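You operate a simulated robot arm through the tools that you are given. There is no shell and no other tool. Be economical: measure what you need, move in short steps, check, and stop when the job is done.

Carry out the task below with a simulated robot arm. There is one attempt and no reset: what you move stays moved.

TASK
Put one of the grey spindles from the despatch bench top on top of the teal jar there.
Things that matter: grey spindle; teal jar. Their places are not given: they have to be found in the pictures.

It is judged by the outcome, as a careful person would: the job done as asked, and still so three seconds after it is handed in. It fails if anything else is knocked over, pushed out of place, dropped, spilled or broken.

THE ROBOT
A 6-joint arm with a two-finger parallel gripper, fixed in place. Base frame: the origin is at the foot of the arm, x ahead of it, y to its left, z up; the work surface is at about z = 80. Lengths are in cm, angles in degrees, forces in N, time in s.
With the tool pointing down near the work surface it reaches from about 26 to 68 cm from the base axis. Its first joint turns from -66.0 to 66.0 degrees. Payload 2.9 kg.
Tool frame: the origin (TCP) lies between the finger pads and is the grasp point; the fingertips stand 3 cm ahead of it; z points along the fingers, y is the line along which they close. The gripper opens to 11 cm. The fingers are 2 cm wide and 1 cm thick; the gripper's body (4.8 by 11.2 cm) begins 5.5 cm behind the TCP.
Orientation is that of the tool frame in the base frame, as a unit quaternion [w, x, y, z]. With the fingers straight down and closing along the base's y, the tool's x points along the base's -x, its y along +y and its z along -z.

THE INTERFACE
- The arm moves only by the tool servo_tool. Its argument "rows" is a list of rows, each a list of 7 numbers: the turn, a rotation vector about the base's x, y, z in degrees, then the shift along the base's x, y, z in cm, then the finger opening in cm, from 0 to 11. In form: [[ax, ay, az, x, y, z, gripper], ...]. A call has 1 to 8 rows; each row shifts and turns the commanded pose from where the row before left it. A row lasts 0.2 s, in which the tool goes at most 5 cm and 8.6 degrees; a call with a longer step from one row to the next is refused whole, and so is a gripper value outside its range. A pose out of reach is approached as far as the arm can. The call stops where the force on the tool passes 40 N (or 10 N more than at its start, if that is more) or the arm is blocked; 0.2 s more then pass. The fingers move at their own pace (about 10.8 cm/s each) and stop on an object; they squeeze with about 24 N. The grip force told is the motor's: it shows also when the fingers shut on nothing. Time passes only in rows, and 0.2 s behind the last, so rows that do not move let the fingers close. It gives the time, the measured TCP pose, the force on the tool (base axes), the opening and the grip force at its end, in the units of the frame above (readings bear some noise).
- Cameras (640 x 400 px; columns grow to the right, rows downward): "scene" is fixed at [10.23, 45.98, 139.67]; the picture's right is [-0.44, -0.90, 0.00], its down [-0.41, 0.20, -0.89] and it looks along [0.80, -0.39, -0.45] (base axes); focal length 272 px, centre (320, 200). "wrist" rides on the gripper at [-3.6, 0, -5.7] in the tool frame; the picture's right is [0.00, -1.00, 0.00], its down [0.97, 0.00, -0.24] and it looks along [0.24, 0.00, 0.97] (tool axes); focal length 218 px, centre (320, 200).
- get_image(camera): a new picture of that camera. No time passes.
- measure_at(camera, pixels): for up to 12 pixels [column, row] of the newest picture of that camera ("zoom" is the newest enlarged one), the place [x, y, z] in the base frame of the surface seen there, good to about 0.2 cm. No time passes.
- enlarge(camera, box): a new picture of the part [left, top, right, bottom] of that camera's present view, enlarged. No time passes.
- close_job(): hands the job in; it is judged then, once.

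Work in short steps. Measure before you move; look again where a grasp or a placing could have gone wrong, and mend it. You have 60 turns and 20 pictures in all, the two below and enlarged ones among them. Open the gripper and draw the arm clear of the work before you hand the job in, unless the task says otherwise; then end with one line.

The tools are called after "Emit:" as a command line: name --pt "numbers of a row" for each row, then --argument value for the rest, lists and objects as JSON in quotes. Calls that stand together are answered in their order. servo_tool: Moves the arm, as the interface text tells. Its arguments: {"type":"object","properties":{"rows":{"type":"array","items":{"type":"array","items":{"type":"number"}}}},"required":["rows"]} The other tools are called the same way: get_image (camera) takes a picture; measure_at (camera, pixels) gives the place of the surface under pixels of a picture; enlarge (camera, box) takes an enlarged picture of a part of a camera's view; close_job () hands the job in.

At the start:

```text
t: 0.0
eef_pos: [43.85, 4.89, 124.82]
tcp_rot: [0.001, 0.0, 1.0, 0.0]
force: [-0.7, 0.0, -0.4]
gripper_width: 10.99
finger_force: 0.1
```

scene: 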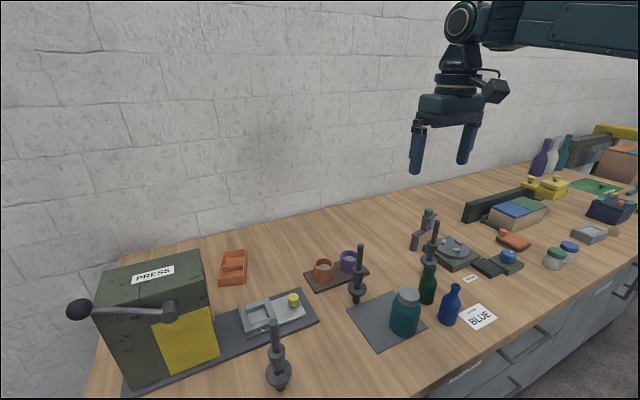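
wrist: 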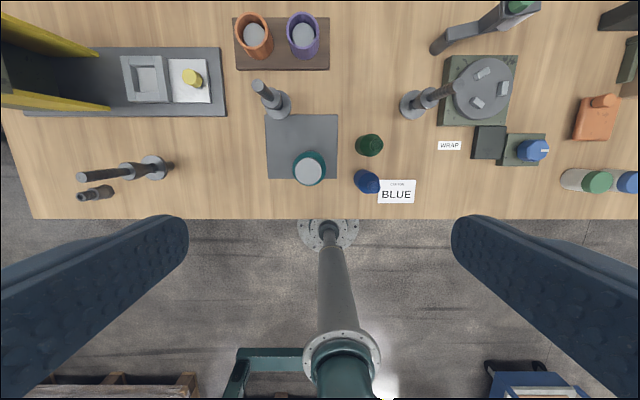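

I see grey spindles at scene (358,275), (278,360), (432,250) and the teal jar at (405,312). I'll enlarge to get the details.

Emit:
enlarge --camera "scene" --box '[240, 200, 480, 400]'

Emit:
enlarge --camera "wrist" --box '[60, 60, 460, 220]'

Emit:
measure_at --camera "scene" --pixels '[[360, 247], [358, 270], [357, 287], [356, 299], [408, 292], [405, 325], [275, 322], [277, 355], [278, 380], [435, 223], [430, 260], [365, 320]]'

Emit:
measure_at --camera "wrist" --pixels '[[257, 86], [275, 102], [309, 168], [297, 168], [321, 168], [309, 180], [309, 157], [369, 145], [290, 125], [82, 177], [155, 167], [95, 193]]'

```text
2.00 times, centred on (360, 300) of scene
```

zoom: 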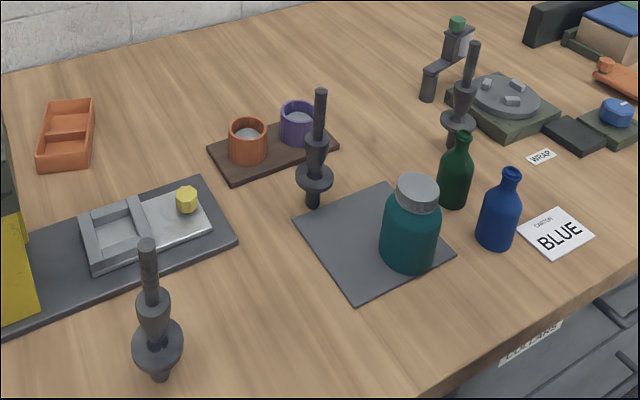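

```text
1.60 times, centred on (260, 140) of wrist
```

zoom: 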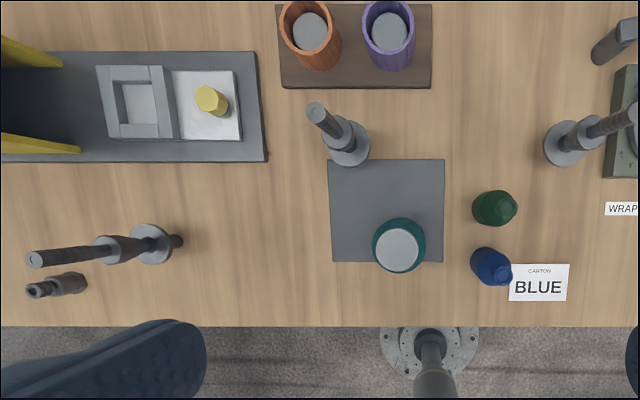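

```text
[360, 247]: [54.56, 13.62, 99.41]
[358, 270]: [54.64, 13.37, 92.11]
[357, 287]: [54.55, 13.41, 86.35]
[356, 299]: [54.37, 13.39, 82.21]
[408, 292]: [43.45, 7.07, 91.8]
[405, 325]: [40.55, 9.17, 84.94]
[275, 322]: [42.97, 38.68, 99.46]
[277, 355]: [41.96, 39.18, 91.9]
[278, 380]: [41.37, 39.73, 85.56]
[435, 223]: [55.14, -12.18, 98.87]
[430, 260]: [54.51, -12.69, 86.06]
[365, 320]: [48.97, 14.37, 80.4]
```

```text
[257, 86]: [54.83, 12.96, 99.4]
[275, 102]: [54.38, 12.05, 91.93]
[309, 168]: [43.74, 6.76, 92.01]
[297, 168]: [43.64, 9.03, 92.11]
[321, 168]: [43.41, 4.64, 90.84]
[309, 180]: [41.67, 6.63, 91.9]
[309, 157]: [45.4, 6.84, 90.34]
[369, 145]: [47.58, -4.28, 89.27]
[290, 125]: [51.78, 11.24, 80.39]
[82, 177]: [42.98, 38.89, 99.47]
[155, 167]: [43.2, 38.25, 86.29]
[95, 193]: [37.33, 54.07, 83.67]
```

Spindle A stands at about (54.9, 13.1), with its top at 99.5. The jar lid is centred near (43.6, 6.8) and its top is at 92. I'll move above spindle A and look closely.

Emit:
servo_tool --pt "0 0 0 2.2 1.64 -2.6 6" --pt "0 0 0 2.2 1.64 -2.6 6" --pt "0 0 0 2.2 1.64 -2.6 6" --pt "0 0 0 2.2 1.64 -2.6 6" --pt "0 0 0 2.2 1.64 -2.6 6" --pt "0 0 0 0 0 0 6"

Emit:
get_image --camera "wrist"

```text
t: 1.4
eef_pos: [54.84, 13.13, 111.76]
tcp_rot: [0.0, -0.001, 1.0, 0.0]
force: [0.4, 0.6, -0.3]
gripper_width: 5.99
finger_force: 0.0
```

```text
15 pictures are left
```

wrist: 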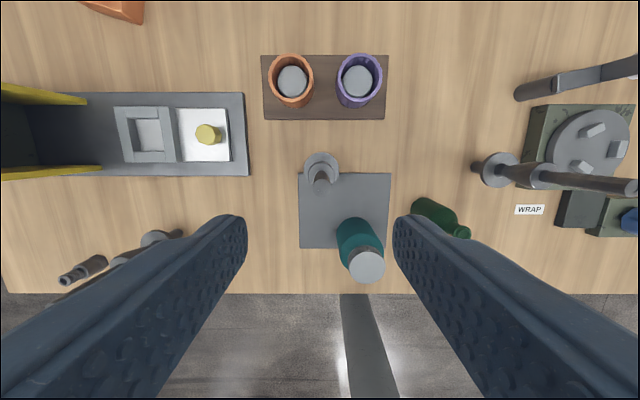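

The spindle top is at (321,178) and the jar lid at (366,266). I'll measure both closely.

Emit:
measure_at --camera "wrist" --pixels '[[321, 178], [316, 178], [326, 178], [321, 184], [366, 266], [350, 266], [382, 266], [366, 281], [366, 252], [310, 165], [333, 165], [321, 155]]'

Emit:
enlarge --camera "wrist" --box '[280, 140, 400, 300]'

```text
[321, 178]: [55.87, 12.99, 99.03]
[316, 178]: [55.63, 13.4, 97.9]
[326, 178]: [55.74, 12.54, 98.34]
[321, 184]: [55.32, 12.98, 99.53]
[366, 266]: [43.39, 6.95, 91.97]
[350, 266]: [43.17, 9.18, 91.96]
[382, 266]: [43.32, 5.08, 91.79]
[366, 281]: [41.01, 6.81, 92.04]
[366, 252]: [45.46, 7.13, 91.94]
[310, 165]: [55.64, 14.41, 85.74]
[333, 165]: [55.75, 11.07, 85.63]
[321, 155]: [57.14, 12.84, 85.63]
```

```text
2.50 times, centred on (340, 220) of wrist
```

zoom: 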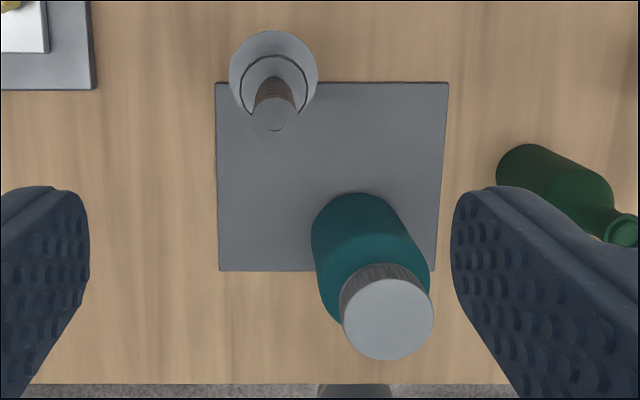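

Emit:
measure_at --camera "zoom" --pixels '[[275, 128], [275, 118], [264, 118], [286, 118], [275, 112], [345, 319], [430, 319], [388, 319], [388, 357], [388, 281], [273, 35], [273, 60]]'

```text
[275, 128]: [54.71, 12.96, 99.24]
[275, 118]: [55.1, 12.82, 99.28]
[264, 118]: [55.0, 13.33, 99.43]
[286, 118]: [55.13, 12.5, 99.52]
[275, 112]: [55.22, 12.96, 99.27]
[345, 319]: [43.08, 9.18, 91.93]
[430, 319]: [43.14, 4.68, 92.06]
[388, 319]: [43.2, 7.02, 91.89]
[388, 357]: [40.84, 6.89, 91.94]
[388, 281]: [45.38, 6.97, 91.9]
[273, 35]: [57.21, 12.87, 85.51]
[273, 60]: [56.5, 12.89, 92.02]
```

The spindle axis is at about (55.0, 12.93) and the lid centre at (43.1, 6.93, 91.95). Next I'll descend around the upper shaft.

Emit:
servo_tool --pt "0 0 0 0.16 -0.2 -4 6" --pt "0 0 0 0 0 -4 6" --pt "0 0 0 0 0 -3.5 5" --pt "0 0 0 0 0 -2.5 4" --pt "0 0 0 0 0 -1.3 3" --pt "0 0 0 0 0 0 3"

Emit:
enlarge --camera "scene" --box '[290, 200, 450, 340]'

```text
t: 2.8
eef_pos: [54.82, 12.97, 96.44]
tcp_rot: [0.0, 0.001, 1.0, 0.0]
force: [0.1, 0.8, -0.1]
gripper_width: 2.99
finger_force: 0.1
```

```text
2.86 times, centred on (370, 270) of scene
```

zoom: 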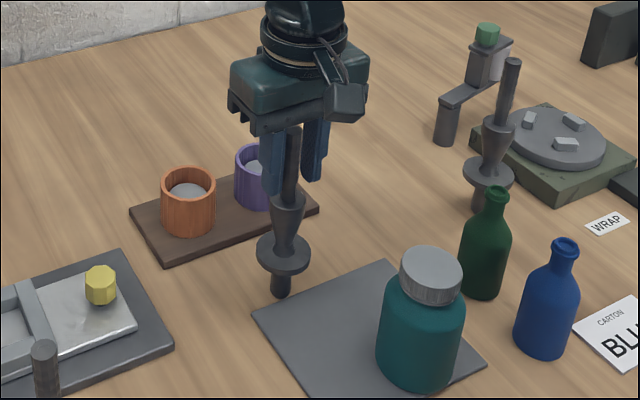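

I'll check that the shaft really lies between the fingers.

Emit:
measure_at --camera "zoom" --pixels '[[292, 135], [292, 160], [291, 185], [275, 150], [270, 180], [279, 170], [315, 150], [310, 175], [320, 170], [281, 292]]'

Emit:
get_image --camera "wrist"

```text
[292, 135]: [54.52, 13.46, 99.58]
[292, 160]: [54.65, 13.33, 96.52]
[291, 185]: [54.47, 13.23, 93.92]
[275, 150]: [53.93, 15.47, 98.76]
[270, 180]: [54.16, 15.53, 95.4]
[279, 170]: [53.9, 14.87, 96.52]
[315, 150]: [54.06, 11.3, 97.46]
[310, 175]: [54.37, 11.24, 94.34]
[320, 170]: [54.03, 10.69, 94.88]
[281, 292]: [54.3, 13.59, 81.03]
```

```text
12 pictures are left
```

wrist: 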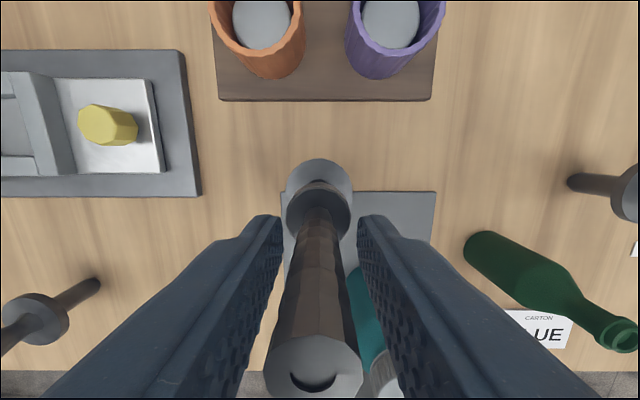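

The shaft is between the pads and centred, so I'll close gradually and lift slightly.

Emit:
servo_tool --pt "0 0 0 0 0 0 2.4" --pt "0 0 0 0 0 0 1.9" --pt "0 0 0 0 0 0 1.4" --pt "0 0 0 0 0 0 0.9" --pt "0 0 0 0 0 0 0" --pt "0 0 0 0 0 0 0" --pt "0 0 0 0 0 0 0"

Emit:
servo_tool --pt "0 0 0 0 0 0.5 0" --pt "0 0 0 0 0 1 0" --pt "0 0 0 0 0 1 0" --pt "0 0 0 0 0 0 0" --pt "0 0 0 0 0 0 0"

Emit:
enlarge --camera "scene" --box '[290, 200, 450, 340]'

```text
t: 4.4
eef_pos: [54.87, 12.83, 96.58]
tcp_rot: [0.0, 0.0, 1.0, 0.001]
force: [0.1, 0.9, -0.6]
gripper_width: 1.58
finger_force: 23.6
```

```text
t: 5.6
eef_pos: [54.9, 12.92, 98.99]
tcp_rot: [0.0, 0.0, 1.0, 0.0]
force: [0.0, 0.3, -3.3]
gripper_width: 1.56
finger_force: 24.2
```

```text
2.86 times, centred on (370, 270) of scene
```

zoom: 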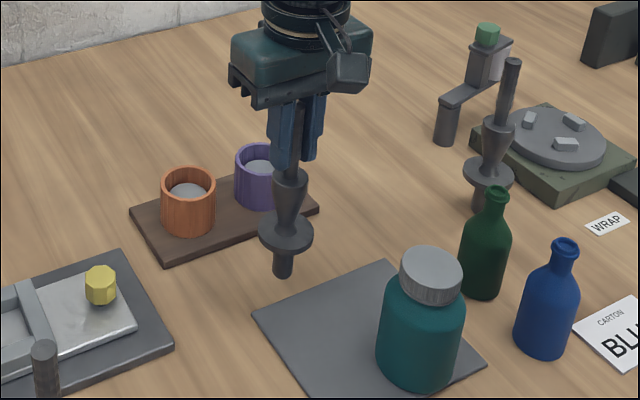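

The grip holds and the spindle hangs vertical. I'll lift to z of about 114, then move over the jar.

Emit:
servo_tool --pt "0 0 0 0 0 3 0" --pt "0 0 0 0 0 4 0" --pt "0 0 0 0 0 4 0" --pt "0 0 0 0 0 4 0" --pt "0 0 0 0 0 0 0"

Emit:
servo_tool --pt "0 0 0 -1.4 -0.7 0 0" --pt "0 0 0 -2.5 -1.25 0 0" --pt "0 0 0 -2.5 -1.25 0 0" --pt "0 0 0 -2.5 -1.25 0 0" --pt "0 0 0 -2 -1 0 0" --pt "0 0 0 -1 -0.5 0 0" --pt "0 0 0 0 0 0 0" --pt "0 0 0 0 0 0 0"

Emit:
enlarge --camera "scene" --box '[320, 180, 500, 360]'

Emit:
get_image --camera "wrist"

```text
t: 6.8
eef_pos: [55.02, 12.95, 114.12]
tcp_rot: [0.0, 0.0, 1.0, 0.001]
force: [0.6, -0.8, -2.6]
gripper_width: 1.58
finger_force: 24.3
```

```text
t: 8.6
eef_pos: [43.05, 6.85, 113.94]
tcp_rot: [0.0, 0.0, 1.0, 0.001]
force: [0.5, -0.2, -2.1]
gripper_width: 1.58
finger_force: 24.2
```

```text
2.22 times, centred on (410, 270) of scene
```

zoom: 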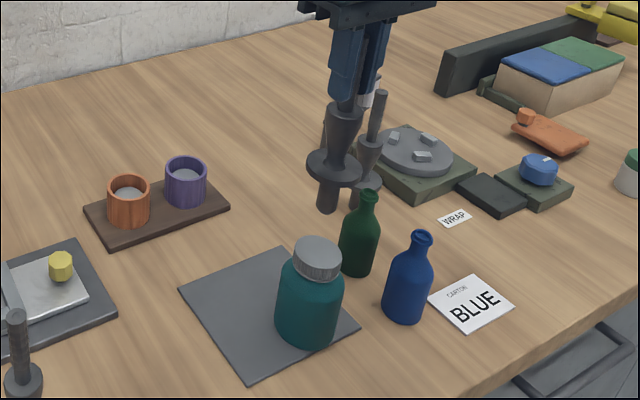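

```text
9 pictures are left
```

wrist: 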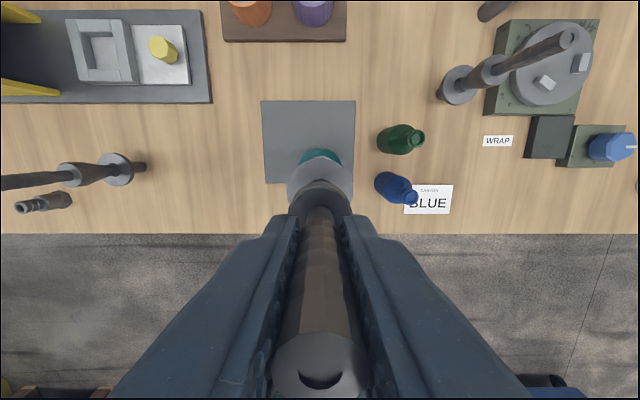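

The spindle hangs above the jar. I'll measure its stub, its shaft and the lid to check alignment and plumb.

Emit:
measure_at --camera "zoom" --pixels '[[327, 211], [327, 203], [328, 192], [319, 200], [335, 200], [345, 90], [332, 165], [340, 125], [318, 253], [296, 255], [340, 258], [318, 241]]'

```text
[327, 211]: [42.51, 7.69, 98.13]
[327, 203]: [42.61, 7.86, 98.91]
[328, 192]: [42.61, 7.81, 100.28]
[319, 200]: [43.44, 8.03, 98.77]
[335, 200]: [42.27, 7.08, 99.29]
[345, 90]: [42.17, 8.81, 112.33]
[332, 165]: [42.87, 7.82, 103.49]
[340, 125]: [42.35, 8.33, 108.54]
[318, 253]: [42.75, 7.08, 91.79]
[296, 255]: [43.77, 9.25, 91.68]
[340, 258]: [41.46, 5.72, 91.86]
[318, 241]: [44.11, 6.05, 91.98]
```

The stub is centred on the lid within about 0.2 cm, and its bottom is at about 97.5–98. I'll descend most of the way and then check.

Emit:
servo_tool --pt "0 0 0 0 0 -1 0" --pt "0 0 0 0 0 -2 0" --pt "0 0 0 0 0 -1.4 0" --pt "0 0 0 0 0 -0.5 0" --pt "0 0 0 0 0 0 0" --pt "0 0 0 0 0 0 0"

Emit:
enlarge --camera "scene" --box '[360, 200, 460, 340]'

```text
t: 10.0
eef_pos: [43.09, 6.95, 109.0]
tcp_rot: [0.001, 0.0, 1.0, 0.001]
force: [0.0, 0.1, -2.9]
gripper_width: 1.59
finger_force: 24.3
```

```text
2.86 times, centred on (410, 270) of scene
```

zoom: 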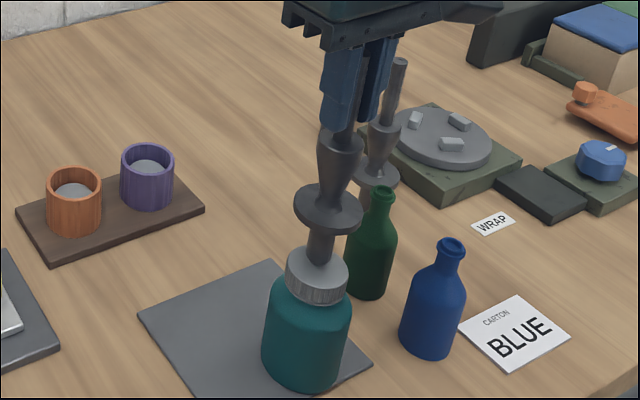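

The stub is just above the lid centre. I'll lower it in small steps and watch the force.

Emit:
servo_tool --pt "0 0 0 0 0 -0.15 0" --pt "0 0 0 0 0 -0.1 0" --pt "0 0 0 0 0 0 0"

Emit:
servo_tool --pt "0 0 0 0 0 -0.1 0" --pt "0 0 0 0 0 0 0"

```text
t: 10.8
eef_pos: [43.09, 6.82, 108.76]
tcp_rot: [-0.001, 0.0, 1.0, 0.001]
force: [-0.8, -0.7, -3.3]
gripper_width: 1.59
finger_force: 24.1
```

```text
t: 11.4
eef_pos: [43.04, 6.9, 108.78]
tcp_rot: [0.0, 0.0, 1.0, 0.001]
force: [-0.2, -0.1, -2.2]
gripper_width: 1.57
finger_force: 23.9
```

Emit:
servo_tool --pt "0 0 0 0 0 -0.1 0" --pt "0 0 0 0 0 0 0"

Emit:
servo_tool --pt "0 0 0 0 0 -0.08 0" --pt "0 0 0 0 0 0 0"

```text
t: 12.0
eef_pos: [43.13, 6.85, 108.58]
tcp_rot: [0.0, 0.0, 1.0, 0.001]
force: [-0.9, 0.0, -2.7]
gripper_width: 1.6
finger_force: 23.5
```

```text
t: 12.6
eef_pos: [43.1, 6.93, 108.48]
tcp_rot: [0.0, -0.001, 1.0, 0.0]
force: [-0.8, 0.1, -2.6]
gripper_width: 1.57
finger_force: 23.9
```

No contact yet, as the force still shows the spindle's weight (-2.6 N). I'll keep lowering.

Emit:
servo_tool --pt "0 0 0 0 0 -0.08 0" --pt "0 0 0 0 0 0 0"

Emit:
servo_tool --pt "0 0 0 0 0 -0.06 0" --pt "0 0 0 0 0 0 0"

```text
t: 13.2
eef_pos: [43.07, 6.93, 108.48]
tcp_rot: [0.0, -0.001, 1.0, 0.001]
force: [-1.7, 0.4, 3.7]
gripper_width: 1.59
finger_force: 23.7
```

```text
t: 13.8
eef_pos: [43.04, 6.89, 108.52]
tcp_rot: [0.001, 0.0, 1.0, 0.001]
force: [-3.6, -1.2, 16.4]
gripper_width: 1.57
finger_force: 23.8
```

Contact, with about 19 N pressing down. I'll ease back by 0.07 and check that it is plumb before releasing.

Emit:
servo_tool --pt "0 0 0 0 0 -0.0 0" --pt "0 0 0 0 0 0.07 0" --pt "0 0 0 0 0 0 0"

Emit:
enlarge --camera "scene" --box '[370, 220, 450, 340]'

```text
t: 14.6
eef_pos: [43.12, 7.01, 108.42]
tcp_rot: [0.001, -0.001, 1.0, 0.0]
force: [0.8, -0.6, 13.4]
gripper_width: 1.57
finger_force: 24.1
```

```text
3.33 times, centred on (410, 280) of scene
```

zoom: 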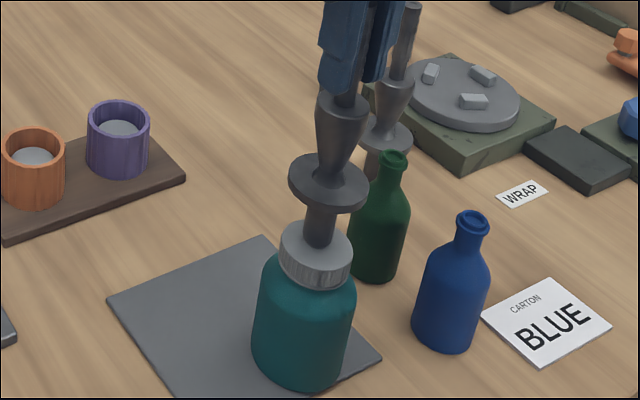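

It sits centred and parallel to the jar. I'll relieve a bit more force and then open slowly.

Emit:
servo_tool --pt "0 0 0 0 0 0.05 0" --pt "0 0 0 0 0 0 0"

Emit:
servo_tool --pt "0 0 0 0 0 0 1.5" --pt "0 0 0 0 0 0 1.7" --pt "0 0 0 0 0 0 2.0" --pt "0 0 0 0 0 0 2.4" --pt "0 0 0 0 0 0 3" --pt "0 0 0 0 0 0 3"

Emit:
get_image --camera "wrist"

```text
t: 15.2
eef_pos: [42.91, 6.85, 108.58]
tcp_rot: [0.0, 0.0, 1.0, 0.001]
force: [3.6, -0.6, 9.5]
gripper_width: 1.55
finger_force: 23.9
```

```text
t: 16.6
eef_pos: [43.07, 6.92, 108.5]
tcp_rot: [0.0, -0.001, 1.0, 0.001]
force: [-0.1, -0.2, 0.7]
gripper_width: 3.0
finger_force: 0.1
```

```text
6 pictures are left
```

wrist: 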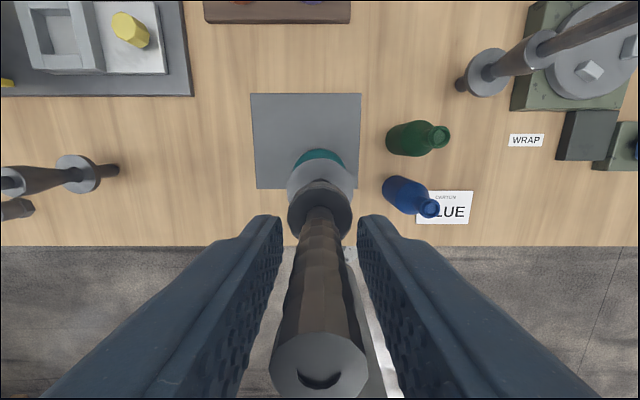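

The spindle stands free between the open fingers at (319,300). I'll open a bit more and rise straight up.

Emit:
servo_tool --pt "0 0 0 0 0 0 4" --pt "0 0 0 0 0 1 5" --pt "0 0 0 0 0 2 5" --pt "0 0 0 0 0 3 5" --pt "0 0 0 0 0 4 5" --pt "0 0 0 0 0 4 5" --pt "0 0 0 0 0 0 5" --pt "0 0 0 0 0 0 5"

Emit:
get_image --camera "scene"

```text
t: 18.4
eef_pos: [42.96, 6.91, 122.58]
tcp_rot: [-0.001, 0.0, 1.0, 0.001]
force: [0.5, -0.6, -0.7]
gripper_width: 5.0
finger_force: 0.0
```

```text
5 pictures are left
```

scene: 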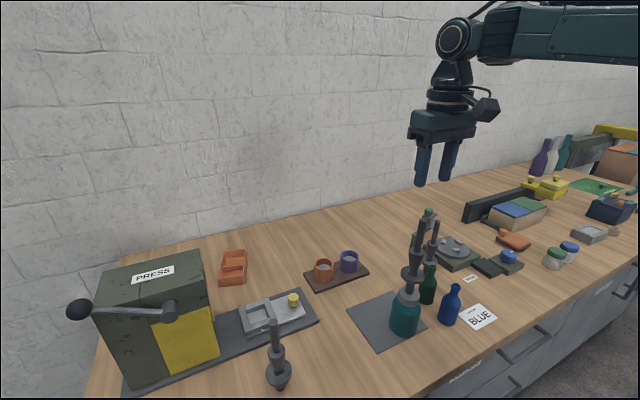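

The spindle stands on the jar and the arm is clear above. I'll hand the job in.

Emit:
close_job

```text
The job is handed in.
```

One grey spindle now stands upright on the teal jar's lid. The gripper is open and clear above it, and nothing else was disturbed.
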